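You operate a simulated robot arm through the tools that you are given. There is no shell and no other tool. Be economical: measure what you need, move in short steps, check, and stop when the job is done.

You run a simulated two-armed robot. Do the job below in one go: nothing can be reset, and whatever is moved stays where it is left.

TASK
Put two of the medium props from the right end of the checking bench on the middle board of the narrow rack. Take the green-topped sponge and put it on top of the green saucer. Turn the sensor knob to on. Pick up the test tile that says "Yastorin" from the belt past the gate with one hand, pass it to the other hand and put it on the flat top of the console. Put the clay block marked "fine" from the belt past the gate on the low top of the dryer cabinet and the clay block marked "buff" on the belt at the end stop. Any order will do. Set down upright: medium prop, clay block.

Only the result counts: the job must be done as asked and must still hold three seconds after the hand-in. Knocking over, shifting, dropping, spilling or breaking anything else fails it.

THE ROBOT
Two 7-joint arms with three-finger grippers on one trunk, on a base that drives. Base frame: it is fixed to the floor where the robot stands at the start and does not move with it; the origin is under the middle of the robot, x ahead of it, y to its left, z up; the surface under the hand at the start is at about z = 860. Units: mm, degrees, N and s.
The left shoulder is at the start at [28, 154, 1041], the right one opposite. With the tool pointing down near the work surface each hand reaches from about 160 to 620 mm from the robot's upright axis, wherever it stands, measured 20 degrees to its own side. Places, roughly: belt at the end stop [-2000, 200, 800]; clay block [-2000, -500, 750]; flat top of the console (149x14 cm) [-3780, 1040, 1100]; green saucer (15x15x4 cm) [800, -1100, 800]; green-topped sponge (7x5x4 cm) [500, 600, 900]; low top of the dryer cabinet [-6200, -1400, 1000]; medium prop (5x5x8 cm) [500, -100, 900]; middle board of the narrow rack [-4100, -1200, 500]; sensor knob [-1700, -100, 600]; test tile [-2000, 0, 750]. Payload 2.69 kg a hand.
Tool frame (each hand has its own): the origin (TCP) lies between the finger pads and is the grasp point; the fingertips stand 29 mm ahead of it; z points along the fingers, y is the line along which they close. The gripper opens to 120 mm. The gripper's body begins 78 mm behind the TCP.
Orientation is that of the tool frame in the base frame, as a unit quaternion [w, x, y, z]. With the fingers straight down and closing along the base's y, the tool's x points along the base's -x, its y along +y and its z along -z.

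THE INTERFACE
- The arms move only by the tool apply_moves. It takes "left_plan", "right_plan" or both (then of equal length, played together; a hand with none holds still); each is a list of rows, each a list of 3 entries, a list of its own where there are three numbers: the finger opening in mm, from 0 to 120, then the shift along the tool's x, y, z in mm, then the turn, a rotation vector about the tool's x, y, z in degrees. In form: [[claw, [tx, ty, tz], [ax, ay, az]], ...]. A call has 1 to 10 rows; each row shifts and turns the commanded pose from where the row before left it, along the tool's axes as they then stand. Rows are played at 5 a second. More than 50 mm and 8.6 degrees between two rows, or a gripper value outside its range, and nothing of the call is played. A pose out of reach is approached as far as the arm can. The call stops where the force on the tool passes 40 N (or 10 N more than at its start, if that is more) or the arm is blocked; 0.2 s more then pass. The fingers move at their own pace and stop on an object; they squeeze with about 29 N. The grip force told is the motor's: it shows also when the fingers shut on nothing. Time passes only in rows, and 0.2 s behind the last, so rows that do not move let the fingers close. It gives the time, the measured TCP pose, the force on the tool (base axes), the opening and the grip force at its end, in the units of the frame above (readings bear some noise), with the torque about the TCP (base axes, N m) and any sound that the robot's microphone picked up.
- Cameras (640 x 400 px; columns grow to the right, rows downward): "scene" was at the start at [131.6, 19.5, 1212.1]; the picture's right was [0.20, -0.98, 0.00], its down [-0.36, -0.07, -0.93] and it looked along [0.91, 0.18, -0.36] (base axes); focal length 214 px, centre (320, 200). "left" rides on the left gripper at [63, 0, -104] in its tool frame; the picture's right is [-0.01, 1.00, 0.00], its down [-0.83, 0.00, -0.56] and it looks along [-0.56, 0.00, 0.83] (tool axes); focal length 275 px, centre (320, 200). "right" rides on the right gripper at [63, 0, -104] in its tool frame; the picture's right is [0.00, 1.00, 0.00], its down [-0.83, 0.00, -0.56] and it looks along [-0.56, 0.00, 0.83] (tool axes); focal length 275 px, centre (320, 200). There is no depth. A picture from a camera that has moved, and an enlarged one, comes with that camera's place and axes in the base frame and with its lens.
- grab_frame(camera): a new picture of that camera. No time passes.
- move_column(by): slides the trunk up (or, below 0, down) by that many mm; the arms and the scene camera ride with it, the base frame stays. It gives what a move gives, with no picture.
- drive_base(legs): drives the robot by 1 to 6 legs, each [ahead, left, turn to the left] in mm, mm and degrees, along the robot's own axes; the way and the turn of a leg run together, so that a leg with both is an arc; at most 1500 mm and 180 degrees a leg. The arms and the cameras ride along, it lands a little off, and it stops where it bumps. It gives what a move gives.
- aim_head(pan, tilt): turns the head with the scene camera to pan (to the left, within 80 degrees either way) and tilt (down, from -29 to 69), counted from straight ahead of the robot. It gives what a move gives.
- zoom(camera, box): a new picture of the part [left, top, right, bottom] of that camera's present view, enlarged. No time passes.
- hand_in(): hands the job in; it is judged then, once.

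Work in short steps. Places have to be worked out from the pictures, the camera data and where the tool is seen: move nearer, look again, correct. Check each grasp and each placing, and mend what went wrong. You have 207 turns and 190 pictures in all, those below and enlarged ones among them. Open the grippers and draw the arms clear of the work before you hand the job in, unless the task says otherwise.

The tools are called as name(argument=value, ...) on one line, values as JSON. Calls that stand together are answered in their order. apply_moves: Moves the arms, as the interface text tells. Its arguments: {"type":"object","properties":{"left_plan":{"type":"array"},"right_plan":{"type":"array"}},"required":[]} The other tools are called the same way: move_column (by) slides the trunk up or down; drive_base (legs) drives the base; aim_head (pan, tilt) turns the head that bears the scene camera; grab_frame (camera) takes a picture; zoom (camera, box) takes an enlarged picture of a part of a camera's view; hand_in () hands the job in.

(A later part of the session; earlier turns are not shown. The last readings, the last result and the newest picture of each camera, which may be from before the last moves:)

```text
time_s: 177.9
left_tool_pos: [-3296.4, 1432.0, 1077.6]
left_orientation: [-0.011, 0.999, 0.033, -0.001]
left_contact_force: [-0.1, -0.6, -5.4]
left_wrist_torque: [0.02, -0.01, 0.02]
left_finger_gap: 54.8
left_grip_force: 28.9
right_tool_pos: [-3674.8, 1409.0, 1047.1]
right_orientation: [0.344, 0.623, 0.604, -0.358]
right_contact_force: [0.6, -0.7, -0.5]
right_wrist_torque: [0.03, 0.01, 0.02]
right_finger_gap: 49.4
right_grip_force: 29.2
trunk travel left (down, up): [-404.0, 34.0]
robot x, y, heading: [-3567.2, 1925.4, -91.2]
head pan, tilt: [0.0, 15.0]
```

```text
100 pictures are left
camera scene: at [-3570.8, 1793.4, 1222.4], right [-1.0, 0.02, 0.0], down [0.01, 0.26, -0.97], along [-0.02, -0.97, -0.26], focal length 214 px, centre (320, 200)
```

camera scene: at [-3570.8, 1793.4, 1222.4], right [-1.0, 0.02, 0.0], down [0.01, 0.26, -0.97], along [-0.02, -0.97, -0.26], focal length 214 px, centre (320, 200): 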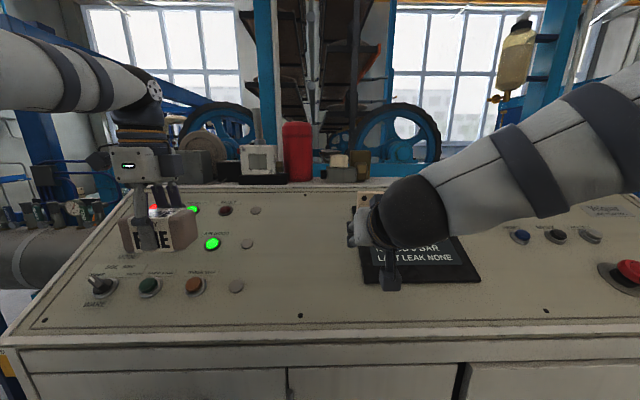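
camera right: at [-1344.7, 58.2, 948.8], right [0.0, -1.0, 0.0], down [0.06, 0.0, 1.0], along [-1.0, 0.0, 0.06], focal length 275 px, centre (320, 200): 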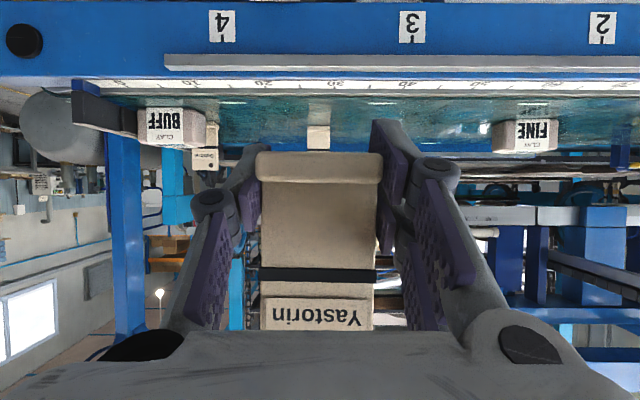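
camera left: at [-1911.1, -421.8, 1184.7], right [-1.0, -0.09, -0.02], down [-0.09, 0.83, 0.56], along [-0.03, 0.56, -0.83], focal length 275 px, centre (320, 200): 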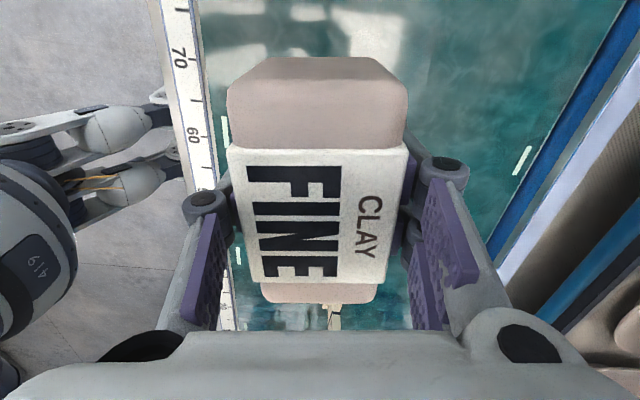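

I enlarge the console's rear top to find a free spot.

zoom(camera="scene", box=[120, 90, 440, 290])

grab_frame(camera="right")

```text
2.00 times, centred on (280, 190) of scene
camera zoom: at [-3570.8, 1793.4, 1222.4], right [-1.0, 0.02, 0.0], down [0.01, 0.26, -0.97], along [-0.02, -0.97, -0.26], focal length 429 px, centre (400, 220)
```

zoom: 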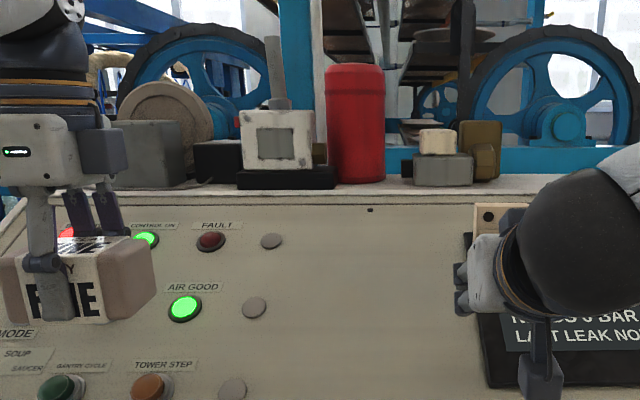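

```text
98 pictures are left
camera right: at [-3670.6, 1530.0, 1045.9], right [1.0, -0.03, -0.01], down [0.01, 0.06, 1.0], along [-0.03, -1.0, 0.06], focal length 275 px, centre (320, 200)
```

right: 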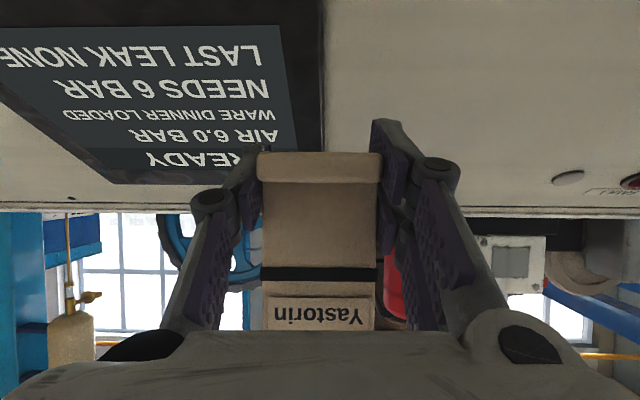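

The flat top runs y≈1031–1167 at z≈1081; a free stretch lies around x≈-3930. I raise both hands, then drive right 255 and ahead 150.

move_column(by=32)

apply_moves(left_plan=[[40, [0, 0, -45], [0, 0, 0]], [40, [0, 0, -35], [0, 0, 0]], [40, [0, 0, 0], [0, 0, 0]], [40, [0, 0, 0], [0, 0, 0]]], right_plan=[[35, [-26, 0, -15], [0, 0, 0]], [35, [-26, 0, -15], [0, 0, 0]], [35, [0, 0, 0], [0, -6, 0]], [35, [0, 0, 0], [0, -6, 0]]])

drive_base(legs=[[0, -255, 1.2], [150, 0, 0]])

grab_frame(camera="right")

grab_frame(camera="scene")

```text
time_s: 178.6
left_tool_pos: [-3295.7, 1430.4, 1108.3]
left_orientation: [-0.013, 0.999, 0.031, -0.001]
left_contact_force: [1.0, -0.9, -5.8]
left_wrist_torque: [0.06, 0.02, 0.01]
left_finger_gap: 54.8
left_grip_force: 28.7
right_tool_pos: [-3673.9, 1407.2, 1078.0]
right_orientation: [0.343, 0.624, 0.605, -0.356]
right_contact_force: [0.2, -1.0, -1.6]
right_wrist_torque: [0.0, -0.02, 0.0]
right_finger_gap: 49.3
right_grip_force: 29.4
trunk travel left (down, up): [-436.0, 2.0]
robot x, y, heading: [-3567.6, 1930.6, -91.2]
head pan, tilt: [0.0, 15.0]
```

```text
time_s: 179.6
left_tool_pos: [-3298.7, 1438.1, 1132.6]
left_orientation: [-0.011, 0.999, 0.032, 0.0]
left_contact_force: [0.1, 0.1, -5.6]
left_wrist_torque: [0.0, -0.01, 0.0]
left_finger_gap: 54.6
left_grip_force: 29.0
left hand out of reach, approached as far as the arm can: row 1, 2
right_tool_pos: [-3675.3, 1407.0, 1139.7]
right_orientation: [0.405, 0.583, 0.564, -0.421]
right_contact_force: [0.0, -0.2, -0.7]
right_wrist_torque: [0.01, -0.01, 0.01]
right_finger_gap: 49.5
right_grip_force: 28.7
trunk travel left (down, up): [-436.0, 2.0]
robot x, y, heading: [-3563.7, 1926.7, -91.3]
head pan, tilt: [0.0, 15.0]
```

```text
time_s: 183.2
left_tool_pos: [-3543.7, 1298.1, 1132.7]
left_orientation: [-0.011, 0.999, 0.04, -0.001]
left_contact_force: [0.3, -0.9, -6.8]
left_wrist_torque: [0.03, 0.03, 0.01]
left_finger_gap: 54.9
left_grip_force: 29.2
right_tool_pos: [-3920.1, 1260.3, 1139.6]
right_orientation: [0.409, 0.578, 0.57, -0.418]
right_contact_force: [0.0, -0.4, -1.4]
right_wrist_torque: [-0.02, -0.01, 0.04]
right_finger_gap: 49.2
right_grip_force: 29.1
trunk travel left (down, up): [-436.0, 2.0]
robot x, y, heading: [-3819.8, 1780.2, -90.1]
head pan, tilt: [0.0, 15.0]
```

```text
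97 pictures are left
camera right: at [-3918.9, 1379.3, 1113.0], right [1.0, -0.01, -0.01], down [0.01, 0.26, 0.96], along [-0.01, -0.96, 0.26], focal length 275 px, centre (320, 200)
```

right: 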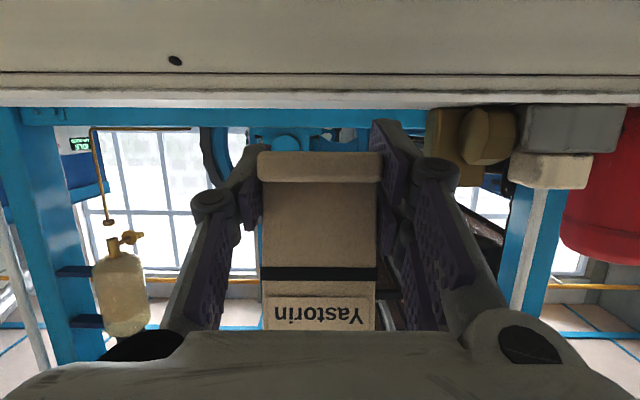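

```text
96 pictures are left
camera scene: at [-3823.7, 1685.4, 1256.6], right [-1.0, 0.01, 0.0], down [0.0, 0.26, -0.97], along [-0.01, -0.97, -0.26], focal length 214 px, centre (320, 200)
```

scene: 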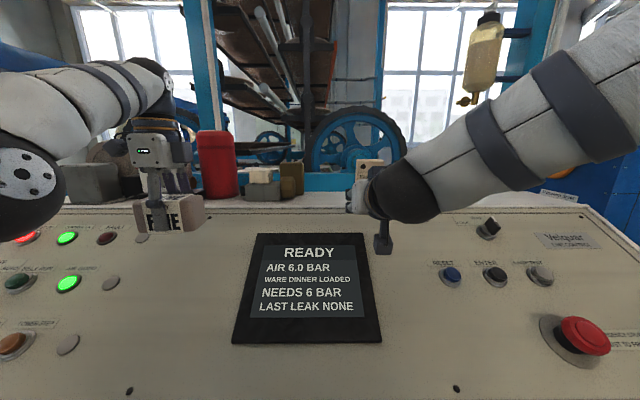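

Clear spot at x≈-3920. I move the tile forward 155 mm horizontally, then check the height.

apply_moves(right_plan=[[35, [-12, 0, 36.9], [0, 0, 0]], [35, [-12, 0, 36.9], [0, 0, 0]], [35, [-12, 0, 36.9], [0, 0, 0]], [35, [-12, 0, 36.9], [0, 0, 0]]])

grab_frame(camera="right")

zoom(camera="scene", box=[240, 120, 440, 245])

```text
time_s: 184.2
left_tool_pos: [-3543.4, 1296.2, 1131.6]
left_orientation: [-0.012, 0.999, 0.041, -0.001]
left_contact_force: [-0.6, 0.3, -6.7]
left_wrist_torque: [0.04, 0.01, 0.02]
left_finger_gap: 54.9
left_grip_force: 28.5
right_tool_pos: [-3922.4, 1102.7, 1135.1]
right_orientation: [0.408, 0.578, 0.571, -0.416]
right_contact_force: [-0.4, -0.4, -1.2]
right_wrist_torque: [-0.01, -0.02, 0.04]
right_finger_gap: 49.5
right_grip_force: 28.6
trunk travel left (down, up): [-436.0, 2.0]
robot x, y, heading: [-3822.5, 1777.7, -90.3]
head pan, tilt: [0.0, 15.0]
```

```text
95 pictures are left
camera right: at [-3921.2, 1223.2, 1109.2], right [1.0, -0.01, -0.01], down [0.01, 0.26, 0.97], along [-0.01, -0.97, 0.26], focal length 275 px, centre (320, 200)
```

right: 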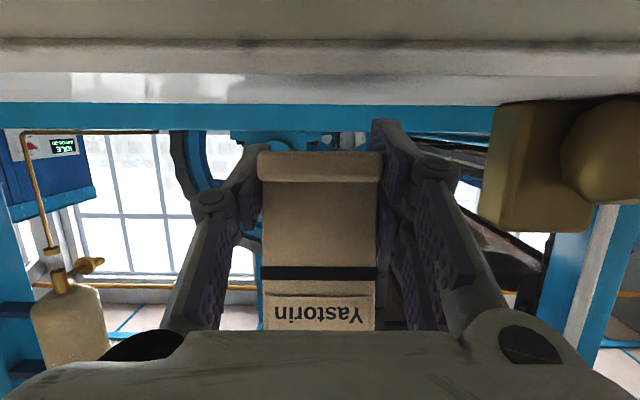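

```text
3.20 times, centred on (340, 182) of scene
camera zoom: at [-3823.4, 1684.7, 1256.3], right [-1.0, 0.01, 0.0], down [0.0, 0.26, -0.97], along [-0.01, -0.97, -0.26], focal length 686 px, centre (256, 256)
```

zoom: 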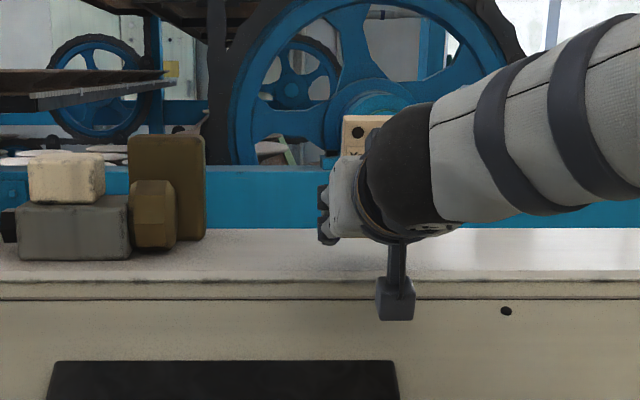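

The flat top is z≈1094, y 1035–1165; the tile is centred over it. I lower 20 mm, then a few fine steps until contact.

apply_moves(right_plan=[[35, [11.4, 0, 3.7], [0, 0, 0]], [35, [7.6, 0, 2.5], [0, 0, 0]], [35, [2.9, 0, 0.9], [0, 0, 0]], [35, [0, 0, 0], [0, 0, 0]]])

grab_frame(camera="right")

```text
time_s: 185.2
left_tool_pos: [-3543.6, 1299.4, 1134.5]
left_orientation: [-0.01, 0.999, 0.041, -0.001]
left_contact_force: [-0.2, -0.2, -6.7]
left_wrist_torque: [-0.02, -0.04, 0.01]
left_finger_gap: 54.8
left_grip_force: 29.1
right_tool_pos: [-3922.5, 1105.8, 1119.7]
right_orientation: [0.411, 0.576, 0.568, -0.42]
right_contact_force: [-0.1, -6.9, 14.8]
right_wrist_torque: [-0.54, -0.49, -0.17]
right_finger_gap: 49.4
right_grip_force: 28.5
trunk travel left (down, up): [-436.0, 2.0]
robot x, y, heading: [-3824.1, 1782.4, -90.3]
head pan, tilt: [0.0, 15.0]
```

```text
93 pictures are left
camera right: at [-3921.4, 1224.9, 1091.8], right [1.0, -0.02, -0.01], down [0.01, 0.27, 0.96], along [-0.01, -0.96, 0.27], focal length 275 px, centre (320, 200)
```

right: 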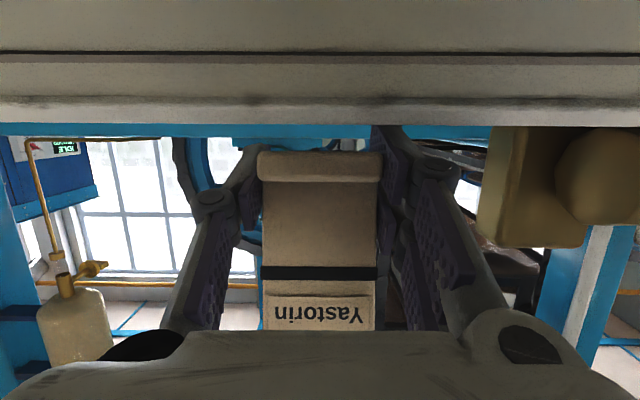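

The torque says a fingertip touches first. I rise 2 mm, tip the hand up 5° more and lower again.

apply_moves(right_plan=[[35, [-4, 0, -1.3], [0, 0, 0]], [35, [0, 0, 0], [0, -5, 0]], [35, [2, 0, 0.4], [0, 0, 0]], [35, [2, 0, 0.4], [0, 0, 0]], [35, [0, 0, 0], [0, 0, 0]]])

```text
time_s: 186.4
left_tool_pos: [-3544.3, 1299.1, 1132.1]
left_orientation: [-0.01, 0.999, 0.041, -0.001]
left_contact_force: [0.2, -0.2, -6.0]
left_wrist_torque: [0.05, -0.02, -0.02]
left_finger_gap: 54.8
left_grip_force: 28.7
right_tool_pos: [-3920.8, 1108.1, 1118.2]
right_orientation: [0.435, 0.558, 0.551, -0.443]
right_contact_force: [1.7, 1.8, 11.8]
right_wrist_torque: [-0.26, -0.42, 0.17]
right_finger_gap: 49.3
right_grip_force: 28.2
trunk travel left (down, up): [-436.0, 2.0]
robot x, y, heading: [-3821.5, 1786.1, -90.4]
head pan, tilt: [0.0, 15.0]
```

I prefer less lean for release: rise, tip back to about 8° lean, and lower to touch again.

apply_moves(right_plan=[[35, [-8, 0, -2], [0, 0, 0]], [35, [0, 0, 0], [0, 4.5, 0]], [35, [0, 0, 0], [0, 4.5, 0]], [35, [3, 0, 1.3], [0, 0, 0]], [35, [0, 0, 0], [0, 0, 0]]])

zoom(camera="right", box=[160, 60, 480, 260])

```text
time_s: 187.6
left_tool_pos: [-3544.5, 1297.5, 1132.1]
left_orientation: [-0.011, 0.999, 0.04, -0.001]
left_contact_force: [-0.3, -0.1, -6.3]
left_wrist_torque: [0.03, -0.06, -0.02]
left_finger_gap: 54.7
left_grip_force: 28.5
right_tool_pos: [-3923.9, 1105.8, 1121.1]
right_orientation: [0.389, 0.591, 0.584, -0.397]
right_contact_force: [-0.4, -1.1, 1.5]
right_wrist_torque: [-0.1, -0.08, -0.05]
right_finger_gap: 49.0
right_grip_force: 28.8
trunk travel left (down, up): [-436.0, 2.0]
robot x, y, heading: [-3824.0, 1783.9, -90.5]
head pan, tilt: [0.0, 15.0]
```

```text
2.00 times, centred on (320, 160) of right
camera zoom: at [-3921.3, 1226.6, 1102.4], right [1.0, -0.01, -0.01], down [0.01, 0.2, 0.98], along [-0.01, -0.98, 0.2], focal length 551 px, centre (320, 280)
```

zoom: 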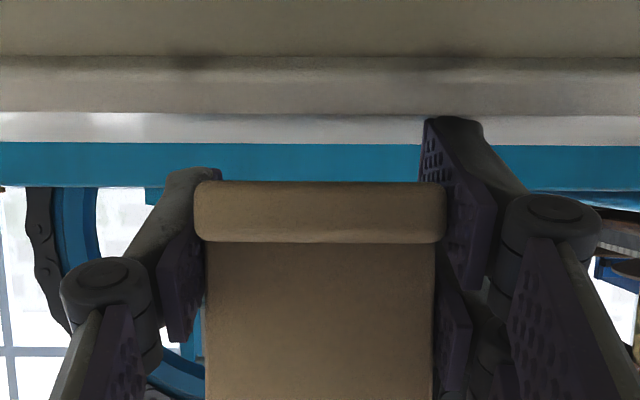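

The +x fingertip reaches lower than the tile. I roll the hand 8° to lift that finger, then lower further in small steps.

apply_moves(right_plan=[[35, [0, 0, 0], [0, 0, 8]], [35, [2.8, 0, 1], [0, 0, 0]], [35, [1.9, 0, 0.7], [0, 0, 0]], [35, [0, 0, 0], [0, 0, 0]]])

zoom(camera="right", box=[160, 60, 480, 260])

```text
time_s: 188.6
left_tool_pos: [-3544.3, 1298.1, 1133.2]
left_orientation: [-0.01, 0.999, 0.04, -0.002]
left_contact_force: [0.2, 0.1, -6.2]
left_wrist_torque: [0.0, -0.02, -0.02]
left_finger_gap: 54.7
left_grip_force: 29.4
right_tool_pos: [-3921.6, 1106.7, 1116.7]
right_orientation: [0.417, 0.63, 0.54, -0.37]
right_contact_force: [-0.5, -3.2, 5.2]
right_wrist_torque: [-0.18, -0.15, -0.09]
right_finger_gap: 49.5
right_grip_force: 28.6
trunk travel left (down, up): [-436.0, 2.0]
robot x, y, heading: [-3821.0, 1779.1, -90.4]
head pan, tilt: [0.0, 15.0]
```

```text
2.00 times, centred on (320, 160) of right
camera zoom: at [-3911.7, 1226.6, 1098.9], right [0.99, -0.07, 0.12], down [-0.11, 0.2, 0.97], along [-0.09, -0.98, 0.19], focal length 551 px, centre (320, 280)
```

zoom: 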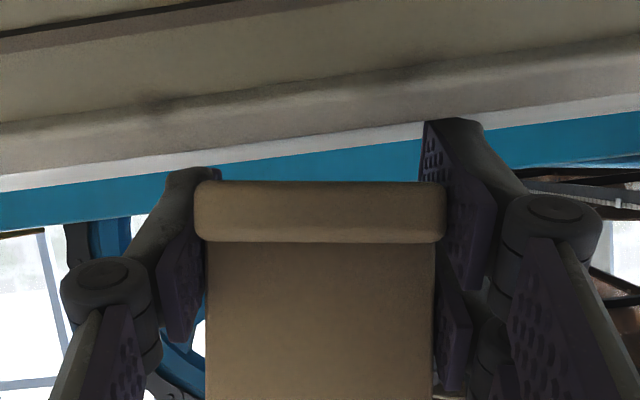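

Roll 8° more and lower a little further to get the tile itself onto the top.

apply_moves(right_plan=[[35, [0, 0, 0], [0, 0, 8]], [35, [2.8, 0, 1], [0, 0, 0]], [35, [1.9, 0, 0.7], [0, 0, 0]], [35, [0, 0, 0], [0, 0, 0]]])

zoom(camera="right", box=[160, 60, 480, 260])

```text
time_s: 189.6
left_tool_pos: [-3546.6, 1300.0, 1134.2]
left_orientation: [-0.009, 0.999, 0.041, -0.001]
left_contact_force: [0.2, -0.2, -6.1]
left_wrist_torque: [-0.04, -0.02, -0.03]
left_finger_gap: 54.6
left_grip_force: 28.9
right_tool_pos: [-3921.7, 1107.3, 1116.0]
right_orientation: [0.443, 0.666, 0.495, -0.341]
right_contact_force: [-7.8, -10.8, 24.2]
right_wrist_torque: [-0.73, 1.04, 0.16]
right_finger_gap: 49.6
right_grip_force: 28.9
trunk travel left (down, up): [-436.0, 2.0]
robot x, y, heading: [-3822.7, 1780.8, -90.2]
head pan, tilt: [0.0, 15.0]
```

```text
2.00 times, centred on (320, 160) of right
camera zoom: at [-3903.4, 1226.3, 1099.0], right [0.96, -0.12, 0.25], down [-0.22, 0.22, 0.95], along [-0.17, -0.97, 0.19], focal length 551 px, centre (320, 280)
```

zoom: 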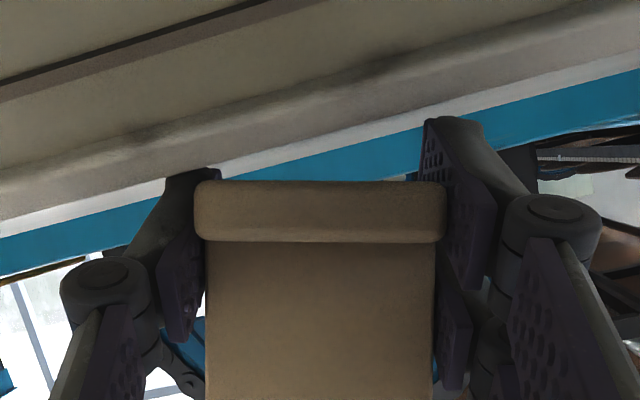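

Now the other tip touches, so the hand is about level with the tile just above the surface. I roll back 4°, relieve the pressure and ease the fingers open slightly so the tile settles while still caged.

apply_moves(right_plan=[[35, [-1, 0, -0.4], [0, 0, -4]], [46, [0, 0, 0], [0, 0, 0]], [52, [0, 0, 0], [0, 0, 0]], [53, [0, 0, 0], [0, 0, 0]], [53, [0, 0, 0], [0, 0, 0]]])

zoom(camera="right", box=[160, 60, 480, 260])

zoom(camera="scene", box=[240, 120, 440, 245])

```text
time_s: 190.8
left_tool_pos: [-3544.6, 1300.3, 1133.4]
left_orientation: [-0.009, 0.999, 0.041, 0.0]
left_contact_force: [0.1, 0.1, -6.8]
left_wrist_torque: [0.01, -0.01, 0.0]
left_finger_gap: 54.9
left_grip_force: 29.3
right_tool_pos: [-3921.4, 1109.0, 1114.6]
right_orientation: [0.43, 0.649, 0.517, -0.355]
right_contact_force: [-5.9, -2.4, 22.8]
right_wrist_torque: [-0.51, -0.4, 0.06]
right_finger_gap: 51.4
right_grip_force: 0.0
trunk travel left (down, up): [-436.0, 2.0]
robot x, y, heading: [-3818.7, 1780.1, -90.6]
head pan, tilt: [0.0, 15.0]
```

```text
2.00 times, centred on (320, 160) of right
camera zoom: at [-3906.8, 1227.6, 1097.0], right [0.98, -0.09, 0.19], down [-0.16, 0.21, 0.96], along [-0.13, -0.97, 0.19], focal length 551 px, centre (320, 280)
```

zoom: 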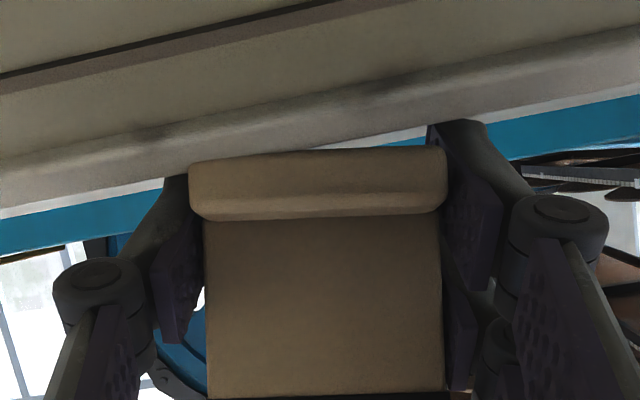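

```text
3.20 times, centred on (340, 182) of scene
camera zoom: at [-3824.1, 1688.0, 1256.8], right [-1.0, 0.01, 0.0], down [0.0, 0.26, -0.97], along [-0.01, -0.97, -0.26], focal length 686 px, centre (256, 256)
```

zoom: 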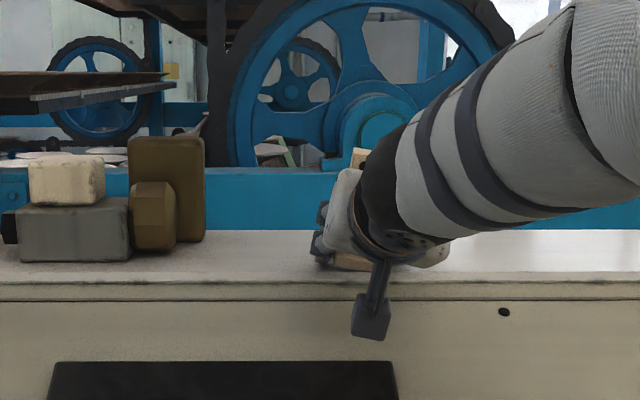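

The tile has dropped onto the top, still caged. I open more while rolling the hand level and rising slightly, then look.

apply_moves(right_plan=[[58, [-2, 0, -0.8], [0, 0, -4]], [64, [-2, 0, -0.8], [0, 0, -4]], [70, [-2, 0, -0.8], [0, 0, -4]], [70, [0, 0, 0], [0, 0, 0]]])

zoom(camera="right", box=[160, 60, 480, 260])

```text
time_s: 191.8
left_tool_pos: [-3544.2, 1296.6, 1134.0]
left_orientation: [-0.011, 0.999, 0.041, -0.001]
left_contact_force: [-0.9, -0.1, -6.0]
left_wrist_torque: [-0.01, -0.02, 0.0]
left_finger_gap: 54.7
left_grip_force: 29.2
right_tool_pos: [-3921.0, 1106.9, 1119.5]
right_orientation: [0.39, 0.591, 0.584, -0.397]
right_contact_force: [-3.1, -13.6, 21.4]
right_wrist_torque: [-0.76, -0.69, -0.58]
right_finger_gap: 68.4
right_grip_force: 0.1
trunk travel left (down, up): [-436.0, 2.0]
robot x, y, heading: [-3820.9, 1782.5, -90.6]
head pan, tilt: [0.0, 15.0]
```

```text
2.00 times, centred on (320, 160) of right
camera zoom: at [-3920.0, 1226.6, 1100.9], right [1.0, -0.01, -0.01], down [0.01, 0.2, 0.98], along [-0.01, -0.98, 0.2], focal length 551 px, centre (320, 280)
```

zoom: 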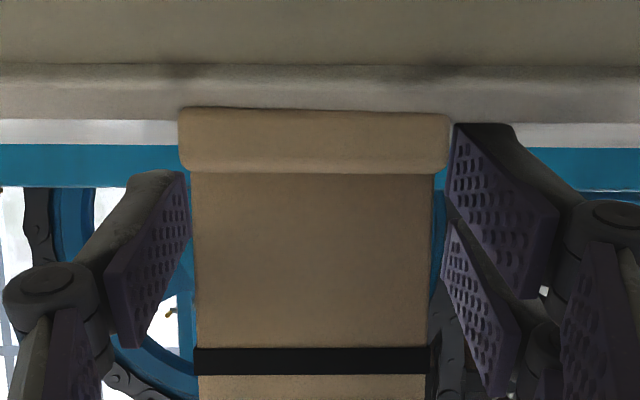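

The tile stands upright on the flat top. I lift the fingers slightly and withdraw backward.

apply_moves(right_plan=[[76, [-5, 0, -2], [0, 0, 0]], [76, [-2, 0, -20], [0, 0, 0]], [76, [0, 0, -40], [0, 0, 0]], [76, [0, 0, -40], [0, 0, 0]]])

grab_frame(camera="right")

```text
time_s: 192.8
left_tool_pos: [-3543.1, 1296.0, 1128.4]
left_orientation: [-0.014, 0.999, 0.041, 0.0]
left_contact_force: [0.9, -0.5, -5.8]
left_wrist_torque: [-0.01, -0.02, -0.01]
left_finger_gap: 54.5
left_grip_force: 28.9
right_tool_pos: [-3929.1, 1194.5, 1151.5]
right_orientation: [0.386, 0.604, 0.581, -0.386]
right_contact_force: [0.2, 0.1, 0.6]
right_wrist_torque: [0.01, 0.02, 0.01]
right_finger_gap: 76.2
right_grip_force: 0.1
trunk travel left (down, up): [-436.0, 2.0]
robot x, y, heading: [-3825.0, 1782.4, -90.4]
head pan, tilt: [0.0, 15.0]
```

```text
86 pictures are left
camera right: at [-3926.2, 1314.4, 1136.4], right [1.0, -0.02, 0.01], down [-0.01, 0.17, 0.99], along [-0.03, -0.98, 0.17], focal length 275 px, centre (320, 200)
```

right: 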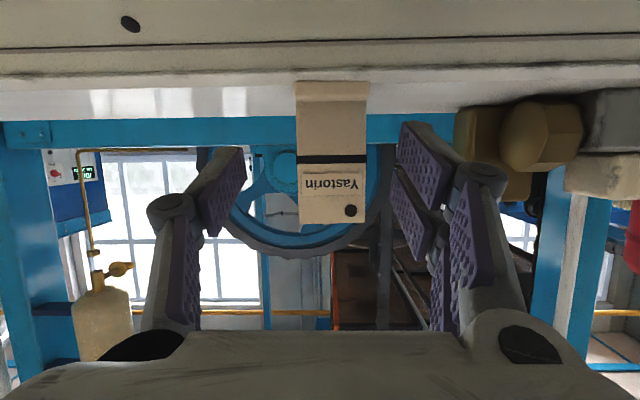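

Tile placed. I back off, face -x and look for the way to the dryer.

drive_base(legs=[[-350, 0, 0], [0, 0, -90], [900, 0, 0]])

grab_frame(camera="scene")

aim_head(pan=60, tilt=15)

grab_frame(camera="scene")

```text
time_s: 203.2
left_tool_pos: [-5214.9, 1876.8, 1131.8]
left_orientation: [-0.009, 0.729, -0.684, 0.008]
left_contact_force: [-0.2, -0.4, -6.4]
left_wrist_torque: [-0.03, 0.0, -0.02]
left_finger_gap: 54.5
left_grip_force: 28.9
right_tool_pos: [-5309.7, 2259.9, 1161.4]
right_orientation: [-0.007, 0.833, -0.018, -0.553]
right_contact_force: [0.5, -0.4, -0.5]
right_wrist_torque: [0.05, 0.04, -0.05]
right_finger_gap: 75.9
right_grip_force: 0.0
trunk travel left (down, up): [-436.0, 2.0]
robot x, y, heading: [-4724.4, 2147.6, 178.6]
head pan, tilt: [0.0, 15.0]
```

```text
85 pictures are left
camera scene: at [-4820.5, 2143.8, 1282.3], right [-0.05, 1.0, 0.0], down [-0.02, 0.0, -1.0], along [-1.0, -0.05, 0.02], focal length 214 px, centre (320, 200)
```

scene: 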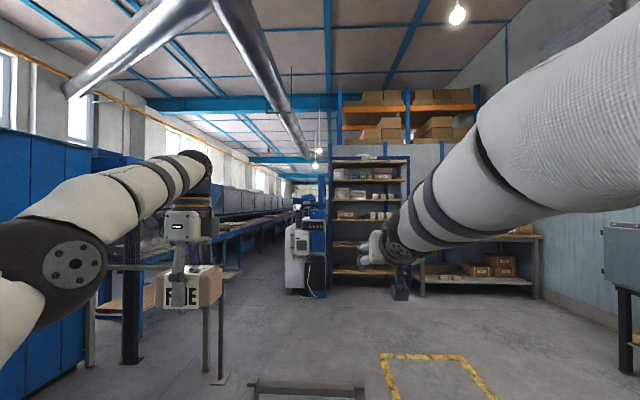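

```text
time_s: 204.5
left_tool_pos: [-5215.2, 1877.2, 1132.3]
left_orientation: [-0.009, 0.73, -0.684, 0.007]
left_contact_force: [0.3, 0.2, -5.7]
left_wrist_torque: [-0.03, 0.04, 0.02]
left_finger_gap: 54.6
left_grip_force: 29.0
right_tool_pos: [-5310.3, 2258.6, 1162.9]
right_orientation: [-0.008, 0.833, -0.018, -0.553]
right_contact_force: [-0.1, -0.3, 0.6]
right_wrist_torque: [-0.02, 0.0, -0.04]
right_finger_gap: 75.9
right_grip_force: 0.0
trunk travel left (down, up): [-436.0, 2.0]
robot x, y, heading: [-4725.4, 2147.1, 178.4]
head pan, tilt: [60.0, 15.0]
```

```text
84 pictures are left
camera scene: at [-4779.6, 2068.4, 1256.5], right [-0.85, 0.52, 0.0], down [0.14, 0.22, -0.97], along [-0.5, -0.82, -0.26], focal length 214 px, centre (320, 200)
```

scene: 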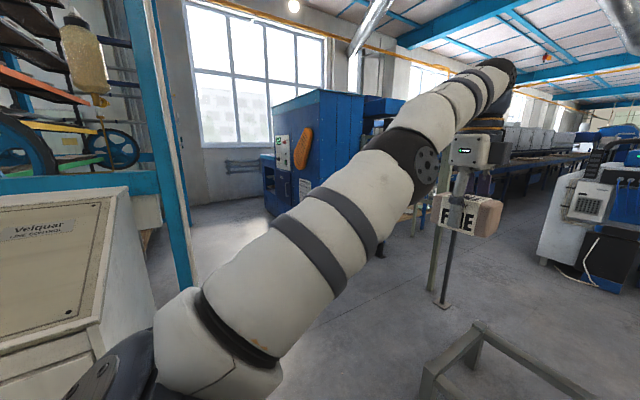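

The blue cabinet by the window is the dryer; the way is open at x≈-5300. I drive there and look.

drive_base(legs=[[560, 0, 0], [0, 0, 91.5], [1400, 0, 0], [600, 0, 0]])

aim_head(pan=-20, tilt=15)

grab_frame(camera="scene")

aim_head(pan=55, tilt=20)

grab_frame(camera="scene")

```text
time_s: 221.3
left_tool_pos: [-5012.8, -345.1, 1132.7]
left_orientation: [-0.011, 0.999, 0.039, -0.001]
left_contact_force: [-0.3, -0.3, -5.9]
left_wrist_torque: [0.05, 0.04, -0.01]
left_finger_gap: 55.0
left_grip_force: 29.3
right_tool_pos: [-5393.3, -444.3, 1161.6]
right_orientation: [0.388, 0.598, 0.581, -0.393]
right_contact_force: [0.4, 0.0, -0.7]
right_wrist_torque: [0.0, -0.01, -0.01]
right_finger_gap: 75.9
right_grip_force: 0.1
trunk travel left (down, up): [-436.0, 2.0]
robot x, y, heading: [-5287.6, 139.7, -90.4]
head pan, tilt: [60.0, 15.0]
```

```text
time_s: 222.8
left_tool_pos: [-5013.1, -345.6, 1132.2]
left_orientation: [-0.012, 0.999, 0.039, -0.002]
left_contact_force: [0.2, 0.5, -6.1]
left_wrist_torque: [-0.01, -0.02, -0.03]
left_finger_gap: 54.7
left_grip_force: 29.5
right_tool_pos: [-5395.5, -446.6, 1161.7]
right_orientation: [0.389, 0.599, 0.58, -0.391]
right_contact_force: [0.0, -0.7, -0.7]
right_wrist_torque: [-0.02, 0.02, -0.01]
right_finger_gap: 76.0
right_grip_force: 0.1
trunk travel left (down, up): [-436.0, 2.0]
robot x, y, heading: [-5289.0, 140.9, -90.6]
head pan, tilt: [-20.0, 15.0]
```

```text
83 pictures are left
camera scene: at [-5281.1, 44.5, 1256.5], right [-1.0, -0.1, 0.0], down [-0.02, 0.26, -0.97], along [0.09, -0.96, -0.26], focal length 214 px, centre (320, 200)
```

scene: 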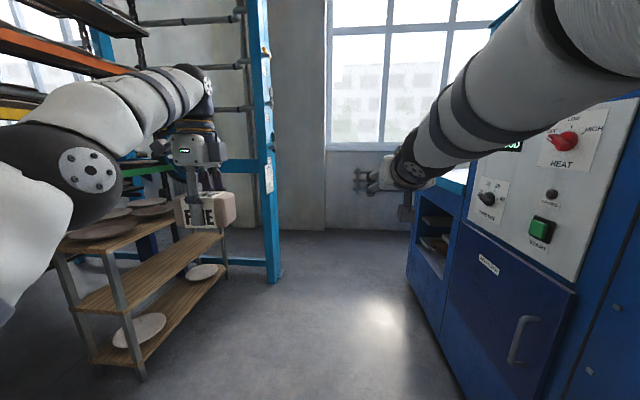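

```text
time_s: 224.3
left_tool_pos: [-5012.4, -345.7, 1133.9]
left_orientation: [-0.011, 0.999, 0.039, -0.001]
left_contact_force: [0.8, 0.5, -6.2]
left_wrist_torque: [0.02, -0.01, 0.03]
left_finger_gap: 54.9
left_grip_force: 29.3
right_tool_pos: [-5393.0, -446.2, 1163.0]
right_orientation: [0.388, 0.597, 0.581, -0.393]
right_contact_force: [0.8, 0.1, -0.1]
right_wrist_torque: [-0.01, 0.01, 0.0]
right_finger_gap: 75.6
right_grip_force: 0.0
trunk travel left (down, up): [-436.0, 2.0]
robot x, y, heading: [-5287.0, 139.1, -90.6]
head pan, tilt: [55.0, 20.0]
```

```text
82 pictures are left
camera scene: at [-5214.3, 83.3, 1248.4], right [-0.58, -0.81, 0.0], down [-0.28, 0.2, -0.94], along [0.76, -0.55, -0.34], focal length 214 px, centre (320, 200)
```

scene: 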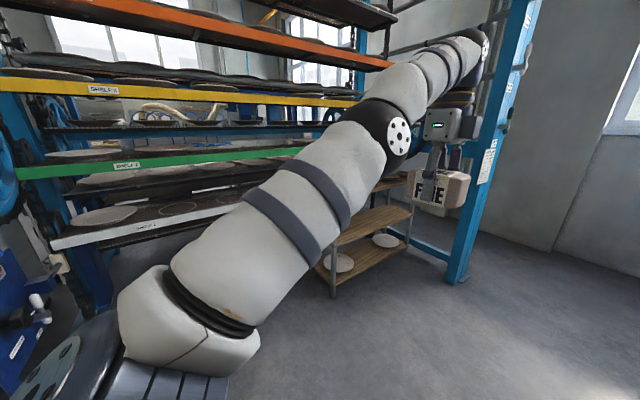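

The rack (three boards, front facing -x at x≈-4150) and the dryer (front x≈-5990, low part y≈-1220…-1950) are located. I drive to y≈-1400 and face the dryer.

drive_base(legs=[[1450, 60, 0], [0, 0, -89.5]])

aim_head(pan=0, tilt=25)

grab_frame(camera="scene")

```text
time_s: 235.3
left_tool_pos: [-5714.5, -1592.5, 1132.8]
left_orientation: [-0.009, 0.742, -0.671, 0.006]
left_contact_force: [0.5, -0.5, -6.3]
left_wrist_torque: [-0.02, -0.02, -0.02]
left_finger_gap: 54.8
left_grip_force: 29.4
right_tool_pos: [-5823.6, -1214.6, 1161.5]
right_orientation: [0.002, 0.833, -0.003, -0.553]
right_contact_force: [-0.4, -0.4, 0.6]
right_wrist_torque: [-0.03, 0.01, 0.02]
right_finger_gap: 76.2
right_grip_force: 0.0
trunk travel left (down, up): [-436.0, 2.0]
robot x, y, heading: [-5236.0, -1304.6, -179.4]
head pan, tilt: [55.0, 20.0]
```

```text
time_s: 236.5
left_tool_pos: [-5714.6, -1591.6, 1132.1]
left_orientation: [-0.008, 0.742, -0.67, 0.007]
left_contact_force: [0.8, 1.1, -6.4]
left_wrist_torque: [-0.03, 0.01, -0.01]
left_finger_gap: 55.1
left_grip_force: 28.5
right_tool_pos: [-5822.8, -1213.1, 1161.6]
right_orientation: [0.004, 0.833, -0.004, -0.553]
right_contact_force: [0.8, 0.4, 0.1]
right_wrist_torque: [-0.02, -0.01, 0.02]
right_finger_gap: 76.0
right_grip_force: 0.1
trunk travel left (down, up): [-436.0, 2.0]
robot x, y, heading: [-5233.7, -1304.4, -179.2]
head pan, tilt: [0.0, 25.0]
```

```text
81 pictures are left
camera scene: at [-5332.3, -1315.5, 1241.0], right [-0.12, 0.99, 0.0], down [0.41, 0.05, -0.91], along [-0.9, -0.11, -0.42], focal length 214 px, centre (320, 200)
```

scene: 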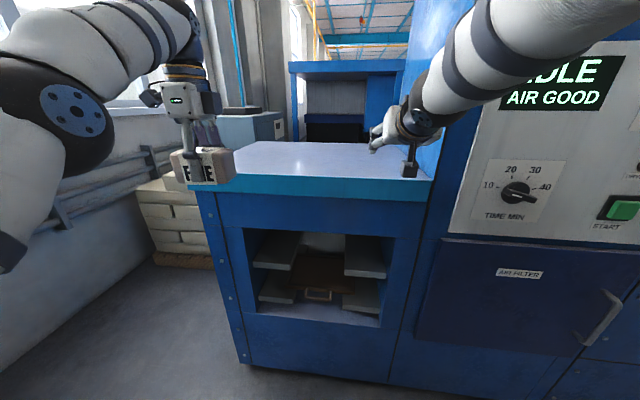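

The low top starts at x≈-5990, z≈1000. I draw the right hand back, then drive ahead 390 so FINE comes over it.

apply_moves(right_plan=[[76, [19, 0, -46], [0, 0, 0]], [76, [19, 0, -46], [0, 0, 0]], [76, [19, 0, -46], [0, 0, 0]]])

drive_base(legs=[[390, 30, -0.7]])

grab_frame(camera="scene")

grab_frame(camera="left")

```text
time_s: 237.3
left_tool_pos: [-5714.0, -1593.1, 1132.5]
left_orientation: [-0.009, 0.742, -0.67, 0.007]
left_contact_force: [-0.3, -0.6, -6.4]
left_wrist_torque: [-0.03, 0.01, -0.02]
left_finger_gap: 54.6
left_grip_force: 29.1
right_tool_pos: [-5811.2, -1209.5, 1148.2]
right_orientation: [0.009, 0.835, -0.01, -0.549]
right_contact_force: [-1.0, 0.3, 0.2]
right_wrist_torque: [0.03, 0.03, -0.04]
right_finger_gap: 75.8
right_grip_force: 0.1
right hand out of reach, approached as far as the arm can: row 1, 2, 3
trunk travel left (down, up): [-436.0, 2.0]
robot x, y, heading: [-5234.3, -1306.2, -179.3]
head pan, tilt: [0.0, 25.0]
```

```text
time_s: 239.8
left_tool_pos: [-6109.5, -1620.4, 1131.8]
left_orientation: [-0.009, 0.738, -0.674, 0.007]
left_contact_force: [-1.0, -0.1, -6.3]
left_wrist_torque: [0.0, -0.01, 0.02]
left_finger_gap: 54.8
left_grip_force: 28.4
right_tool_pos: [-6201.4, -1238.8, 1152.0]
right_orientation: [0.005, 0.835, -0.012, -0.55]
right_contact_force: [-0.9, 0.2, 0.3]
right_wrist_torque: [-0.01, -0.01, 0.02]
right_finger_gap: 76.0
right_grip_force: 0.0
trunk travel left (down, up): [-436.0, 2.0]
robot x, y, heading: [-5624.9, -1339.1, -179.9]
head pan, tilt: [0.0, 25.0]
```

```text
80 pictures are left
camera scene: at [-5722.9, -1358.4, 1245.5], right [-0.23, 0.97, 0.0], down [0.36, 0.09, -0.93], along [-0.9, -0.21, -0.37], focal length 214 px, centre (320, 200)
```

scene: 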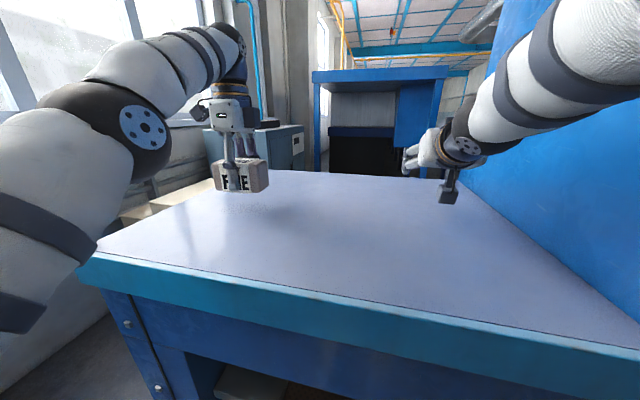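

```text
79 pictures are left
camera left: at [-6106.2, -1683.0, 1238.0], right [-1.0, -0.09, -0.02], down [-0.08, 0.83, 0.56], along [-0.03, 0.56, -0.83], focal length 275 px, centre (320, 200)
```

left: 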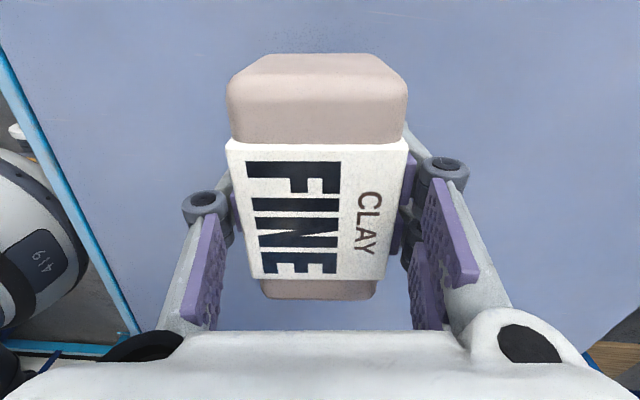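

FINE is over the low top. I lower 80 mm, then step finely to contact.

apply_moves(left_plan=[[40, [0, 0, 40], [0, 0, 0]], [40, [0, 0, 35], [0, 0, 0]], [40, [0, 0, 0], [0, 0, 0]]])

grab_frame(camera="scene")

```text
time_s: 240.4
left_tool_pos: [-6105.8, -1620.1, 1076.7]
left_orientation: [0.002, 0.738, -0.675, -0.004]
left_contact_force: [12.4, 0.9, 30.3]
left_wrist_torque: [0.13, -1.52, -0.08]
left_finger_gap: 54.8
left_grip_force: 29.8
right_tool_pos: [-6197.6, -1233.9, 1155.9]
right_orientation: [0.009, 0.834, -0.018, -0.552]
right_contact_force: [-0.1, -0.6, -0.2]
right_wrist_torque: [0.03, 0.01, 0.0]
right_finger_gap: 75.9
right_grip_force: 0.0
trunk travel left (down, up): [-436.0, 2.0]
robot x, y, heading: [-5626.2, -1339.1, -179.9]
head pan, tilt: [0.0, 25.0]
stopped in row 3 (left hand): the force on the tool passed its limit at 58 N (the readings are from after the stop); the commanded pose is now the measured one
```

```text
78 pictures are left
camera scene: at [-5718.5, -1352.6, 1244.1], right [-0.18, 0.98, 0.0], down [0.39, 0.07, -0.92], along [-0.9, -0.17, -0.39], focal length 214 px, centre (320, 200)
```

scene: 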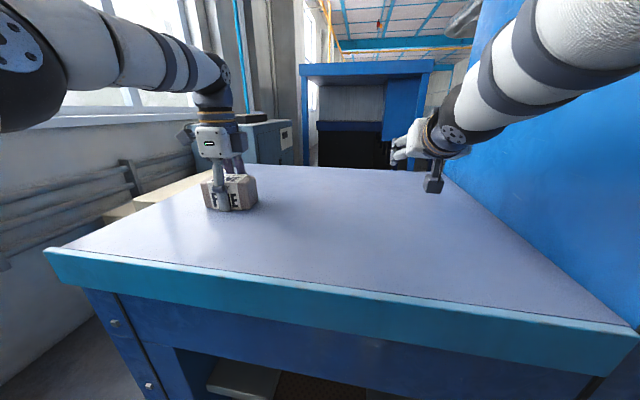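

The block is down on the top (surface ≈1041). I relieve the push by 1 mm, release and lift.

apply_moves(left_plan=[[40, [0, 0, -1], [0, 0, 0]], [60, [0, 0, 0], [0, 0, 0]], [76, [0, 0, 0], [0, 0, 0]], [84, [0, 0, 0], [0, 0, 0]], [84, [0, 0, -30], [0, 0, 0]], [84, [0, 0, -30], [0, 0, 0]]])

grab_frame(camera="left")

grab_frame(camera="scene")

```text
time_s: 241.8
left_tool_pos: [-6108.1, -1620.8, 1130.2]
left_orientation: [-0.001, 0.738, -0.675, 0.0]
left_contact_force: [1.1, 0.6, 0.7]
left_wrist_torque: [0.01, 0.02, 0.01]
left_finger_gap: 83.7
left_grip_force: 0.1
right_tool_pos: [-6201.8, -1234.2, 1151.0]
right_orientation: [0.008, 0.836, -0.019, -0.549]
right_contact_force: [0.8, 0.4, 0.4]
right_wrist_torque: [-0.02, -0.01, -0.02]
right_finger_gap: 76.1
right_grip_force: 0.0
trunk travel left (down, up): [-436.0, 2.0]
robot x, y, heading: [-5628.6, -1340.0, -180.0]
head pan, tilt: [0.0, 25.0]
```

```text
77 pictures are left
camera left: at [-6103.3, -1683.1, 1236.2], right [-1.0, -0.09, 0.0], down [-0.07, 0.83, 0.56], along [-0.05, 0.55, -0.83], focal length 275 px, centre (320, 200)
```

left: 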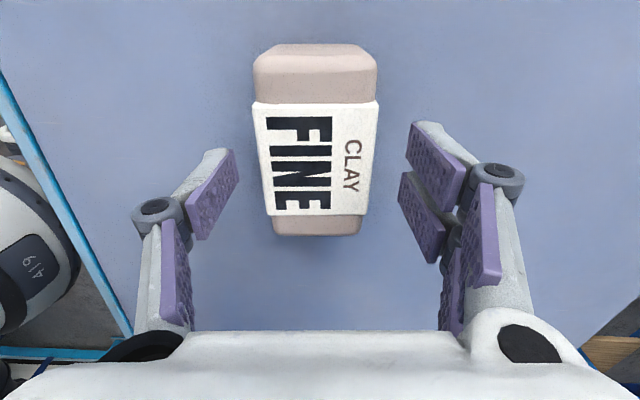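

```text
76 pictures are left
camera scene: at [-5722.8, -1353.4, 1242.1], right [-0.18, 0.98, 0.0], down [0.4, 0.07, -0.91], along [-0.9, -0.16, -0.4], focal length 214 px, centre (320, 200)
```

scene: 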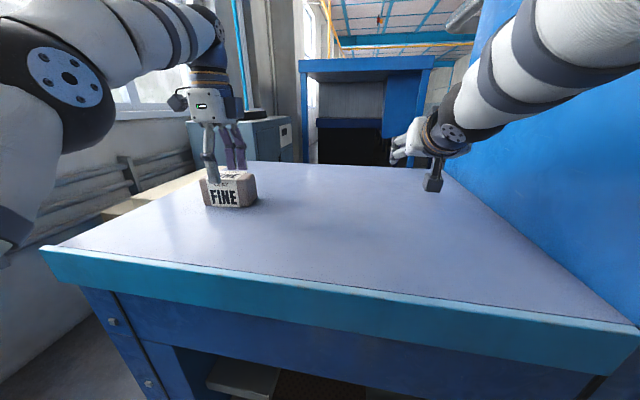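

FINE stands well. The fingertips are only just above it, so I raise the hand more before driving.

apply_moves(left_plan=[[96, [0, 0, -30], [0, 0, 0]], [96, [0, 0, -20], [0, 0, 0]]])

```text
time_s: 242.4
left_tool_pos: [-6103.7, -1617.5, 1148.1]
left_orientation: [-0.001, 0.739, -0.674, 0.0]
left_contact_force: [0.2, 0.7, -0.6]
left_wrist_torque: [0.04, -0.02, -0.02]
left_finger_gap: 96.0
left_grip_force: 0.1
left hand out of reach, approached as far as the arm can: row 1, 2
right_tool_pos: [-6202.5, -1234.9, 1150.8]
right_orientation: [0.009, 0.836, -0.018, -0.549]
right_contact_force: [0.5, 0.6, -0.1]
right_wrist_torque: [-0.02, -0.01, -0.01]
right_finger_gap: 75.6
right_grip_force: 0.0
trunk travel left (down, up): [-436.0, 2.0]
robot x, y, heading: [-5625.6, -1339.8, -179.7]
head pan, tilt: [0.0, 25.0]
```

Clear by ~15 mm. I back straight out, then take the known corridor back to the bench.

drive_base(legs=[[-400, 0, 0], [0, -1500, 0], [0, -1500, 0], [0, -330, 0]])

drive_base(legs=[[-1500, 0, 0], [-1500, 0, 0], [-1300, 0, 0], [0, 0, 180], [0, -1500, 0], [0, -500, 0]])

```text
time_s: 270.3
left_tool_pos: [-5753.7, 1722.3, 1148.5]
left_orientation: [0.001, 0.745, -0.668, 0.0]
left_contact_force: [0.3, 0.6, 0.4]
left_wrist_torque: [0.02, 0.0, 0.0]
left_finger_gap: 96.0
left_grip_force: 0.0
right_tool_pos: [-5859.3, 2104.8, 1151.2]
right_orientation: [0.015, 0.836, -0.01, -0.549]
right_contact_force: [-1.1, 0.2, -0.5]
right_wrist_torque: [0.02, 0.05, 0.01]
right_finger_gap: 76.2
right_grip_force: 0.0
trunk travel left (down, up): [-436.0, 2.0]
robot x, y, heading: [-5280.7, 2010.7, -178.6]
head pan, tilt: [0.0, 25.0]
```

```text
time_s: 313.3
left_tool_pos: [-430.1, 454.9, 1147.3]
left_orientation: [0.001, 0.656, 0.755, 0.0]
left_contact_force: [-0.7, 0.4, -0.1]
left_wrist_torque: [-0.03, 0.03, -0.02]
left_finger_gap: 96.1
left_grip_force: 0.0
right_tool_pos: [-314.9, 73.6, 1152.1]
right_orientation: [0.549, 0.001, 0.835, 0.024]
right_contact_force: [0.1, 0.5, 0.0]
right_wrist_torque: [-0.02, 0.0, 0.01]
right_finger_gap: 75.6
right_grip_force: 0.0
trunk travel left (down, up): [-436.0, 2.0]
robot x, y, heading: [-893.3, 155.3, 2.7]
head pan, tilt: [0.0, 25.0]
```

Back near the bench. I turn the left hand back to facing forward (un-yaw 82°), and correct the heading.

apply_moves(left_plan=[[90, [0, 0, 5], [0, 0, -8.2]], [90, [0, 0, 5], [0, 0, -8.2]], [90, [0, 0, 5], [0, 0, -8.2]], [90, [0, 0, 5], [0, 0, -8.2]], [90, [0, 0, 5], [0, 0, -8.2]], [90, [0, 0, 5], [0, 0, -8.2]], [90, [0, 0, 5], [0, 0, -8.2]], [90, [0, 0, 5], [0, 0, -8.2]], [90, [0, 0, 5], [0, 0, -8.2]], [90, [0, 0, 5], [0, 0, -8.2]]])

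apply_moves(left_plan=[[90, [0, 0, 10], [0, -8.5, 0]], [90, [0, 0, 10], [0, -8.5, 0]], [90, [0, 0, 10], [0, -8.5, 0]], [90, [0, 0, 10], [0, -8.5, 0]], [90, [0, 0, 10], [0, -8.5, 0]], [90, [0, 0, 0], [0, -8.5, 0]], [90, [0, 0, 0], [0, -8.5, 0]]])

drive_base(legs=[[0, 0, -2.7], [520, -130, 0]])

grab_frame(camera="scene")

```text
time_s: 315.5
left_tool_pos: [-429.8, 457.1, 1098.9]
left_orientation: [0.001, 0.0, 1.0, 0.0]
left_contact_force: [-0.6, 0.7, 0.4]
left_wrist_torque: [-0.01, 0.03, 0.01]
left_finger_gap: 89.9
left_grip_force: 0.1
right_tool_pos: [-314.6, 72.8, 1150.5]
right_orientation: [0.548, 0.003, 0.836, 0.026]
right_contact_force: [1.5, -0.8, -0.2]
right_wrist_torque: [0.03, 0.0, -0.01]
right_finger_gap: 75.9
right_grip_force: 0.1
trunk travel left (down, up): [-436.0, 2.0]
robot x, y, heading: [-893.3, 151.8, 2.9]
head pan, tilt: [0.0, 25.0]
```

```text
time_s: 317.1
left_tool_pos: [-415.8, 455.0, 1052.1]
left_orientation: [0.497, 0.001, 0.868, 0.0]
left_contact_force: [0.5, 0.0, -0.6]
left_wrist_torque: [0.02, 0.01, 0.0]
left_finger_gap: 90.0
left_grip_force: 0.2
right_tool_pos: [-314.1, 73.9, 1151.0]
right_orientation: [0.548, 0.003, 0.836, 0.026]
right_contact_force: [-0.1, -0.2, -0.8]
right_wrist_torque: [0.03, 0.0, -0.01]
right_finger_gap: 76.1
right_grip_force: 0.2
trunk travel left (down, up): [-436.0, 2.0]
robot x, y, heading: [-892.8, 156.3, 2.8]
head pan, tilt: [0.0, 25.0]
```

```text
time_s: 320.6
left_tool_pos: [116.5, 305.0, 1052.2]
left_orientation: [0.496, 0.021, 0.868, -0.012]
left_contact_force: [-0.5, 0.2, -0.2]
left_wrist_torque: [0.0, 0.01, 0.02]
left_finger_gap: 90.0
left_grip_force: 0.0
right_tool_pos: [202.6, -81.8, 1152.1]
right_orientation: [0.549, 0.023, 0.836, 0.012]
right_contact_force: [1.0, 0.4, 0.4]
right_wrist_torque: [0.02, -0.04, -0.01]
right_finger_gap: 76.2
right_grip_force: 0.0
trunk travel left (down, up): [-436.0, 2.0]
robot x, y, heading: [-373.9, 25.8, 0.1]
head pan, tilt: [0.0, 25.0]
```

```text
75 pictures are left
camera scene: at [-280.1, 40.1, 1240.2], right [0.14, -0.99, 0.0], down [-0.42, -0.06, -0.91], along [0.9, 0.13, -0.42], focal length 214 px, centre (320, 200)
```

scene: 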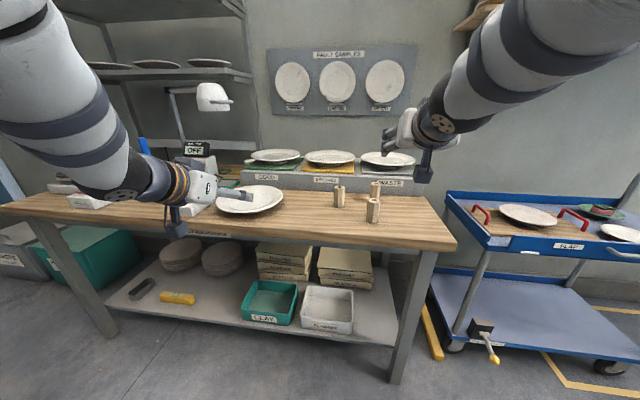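

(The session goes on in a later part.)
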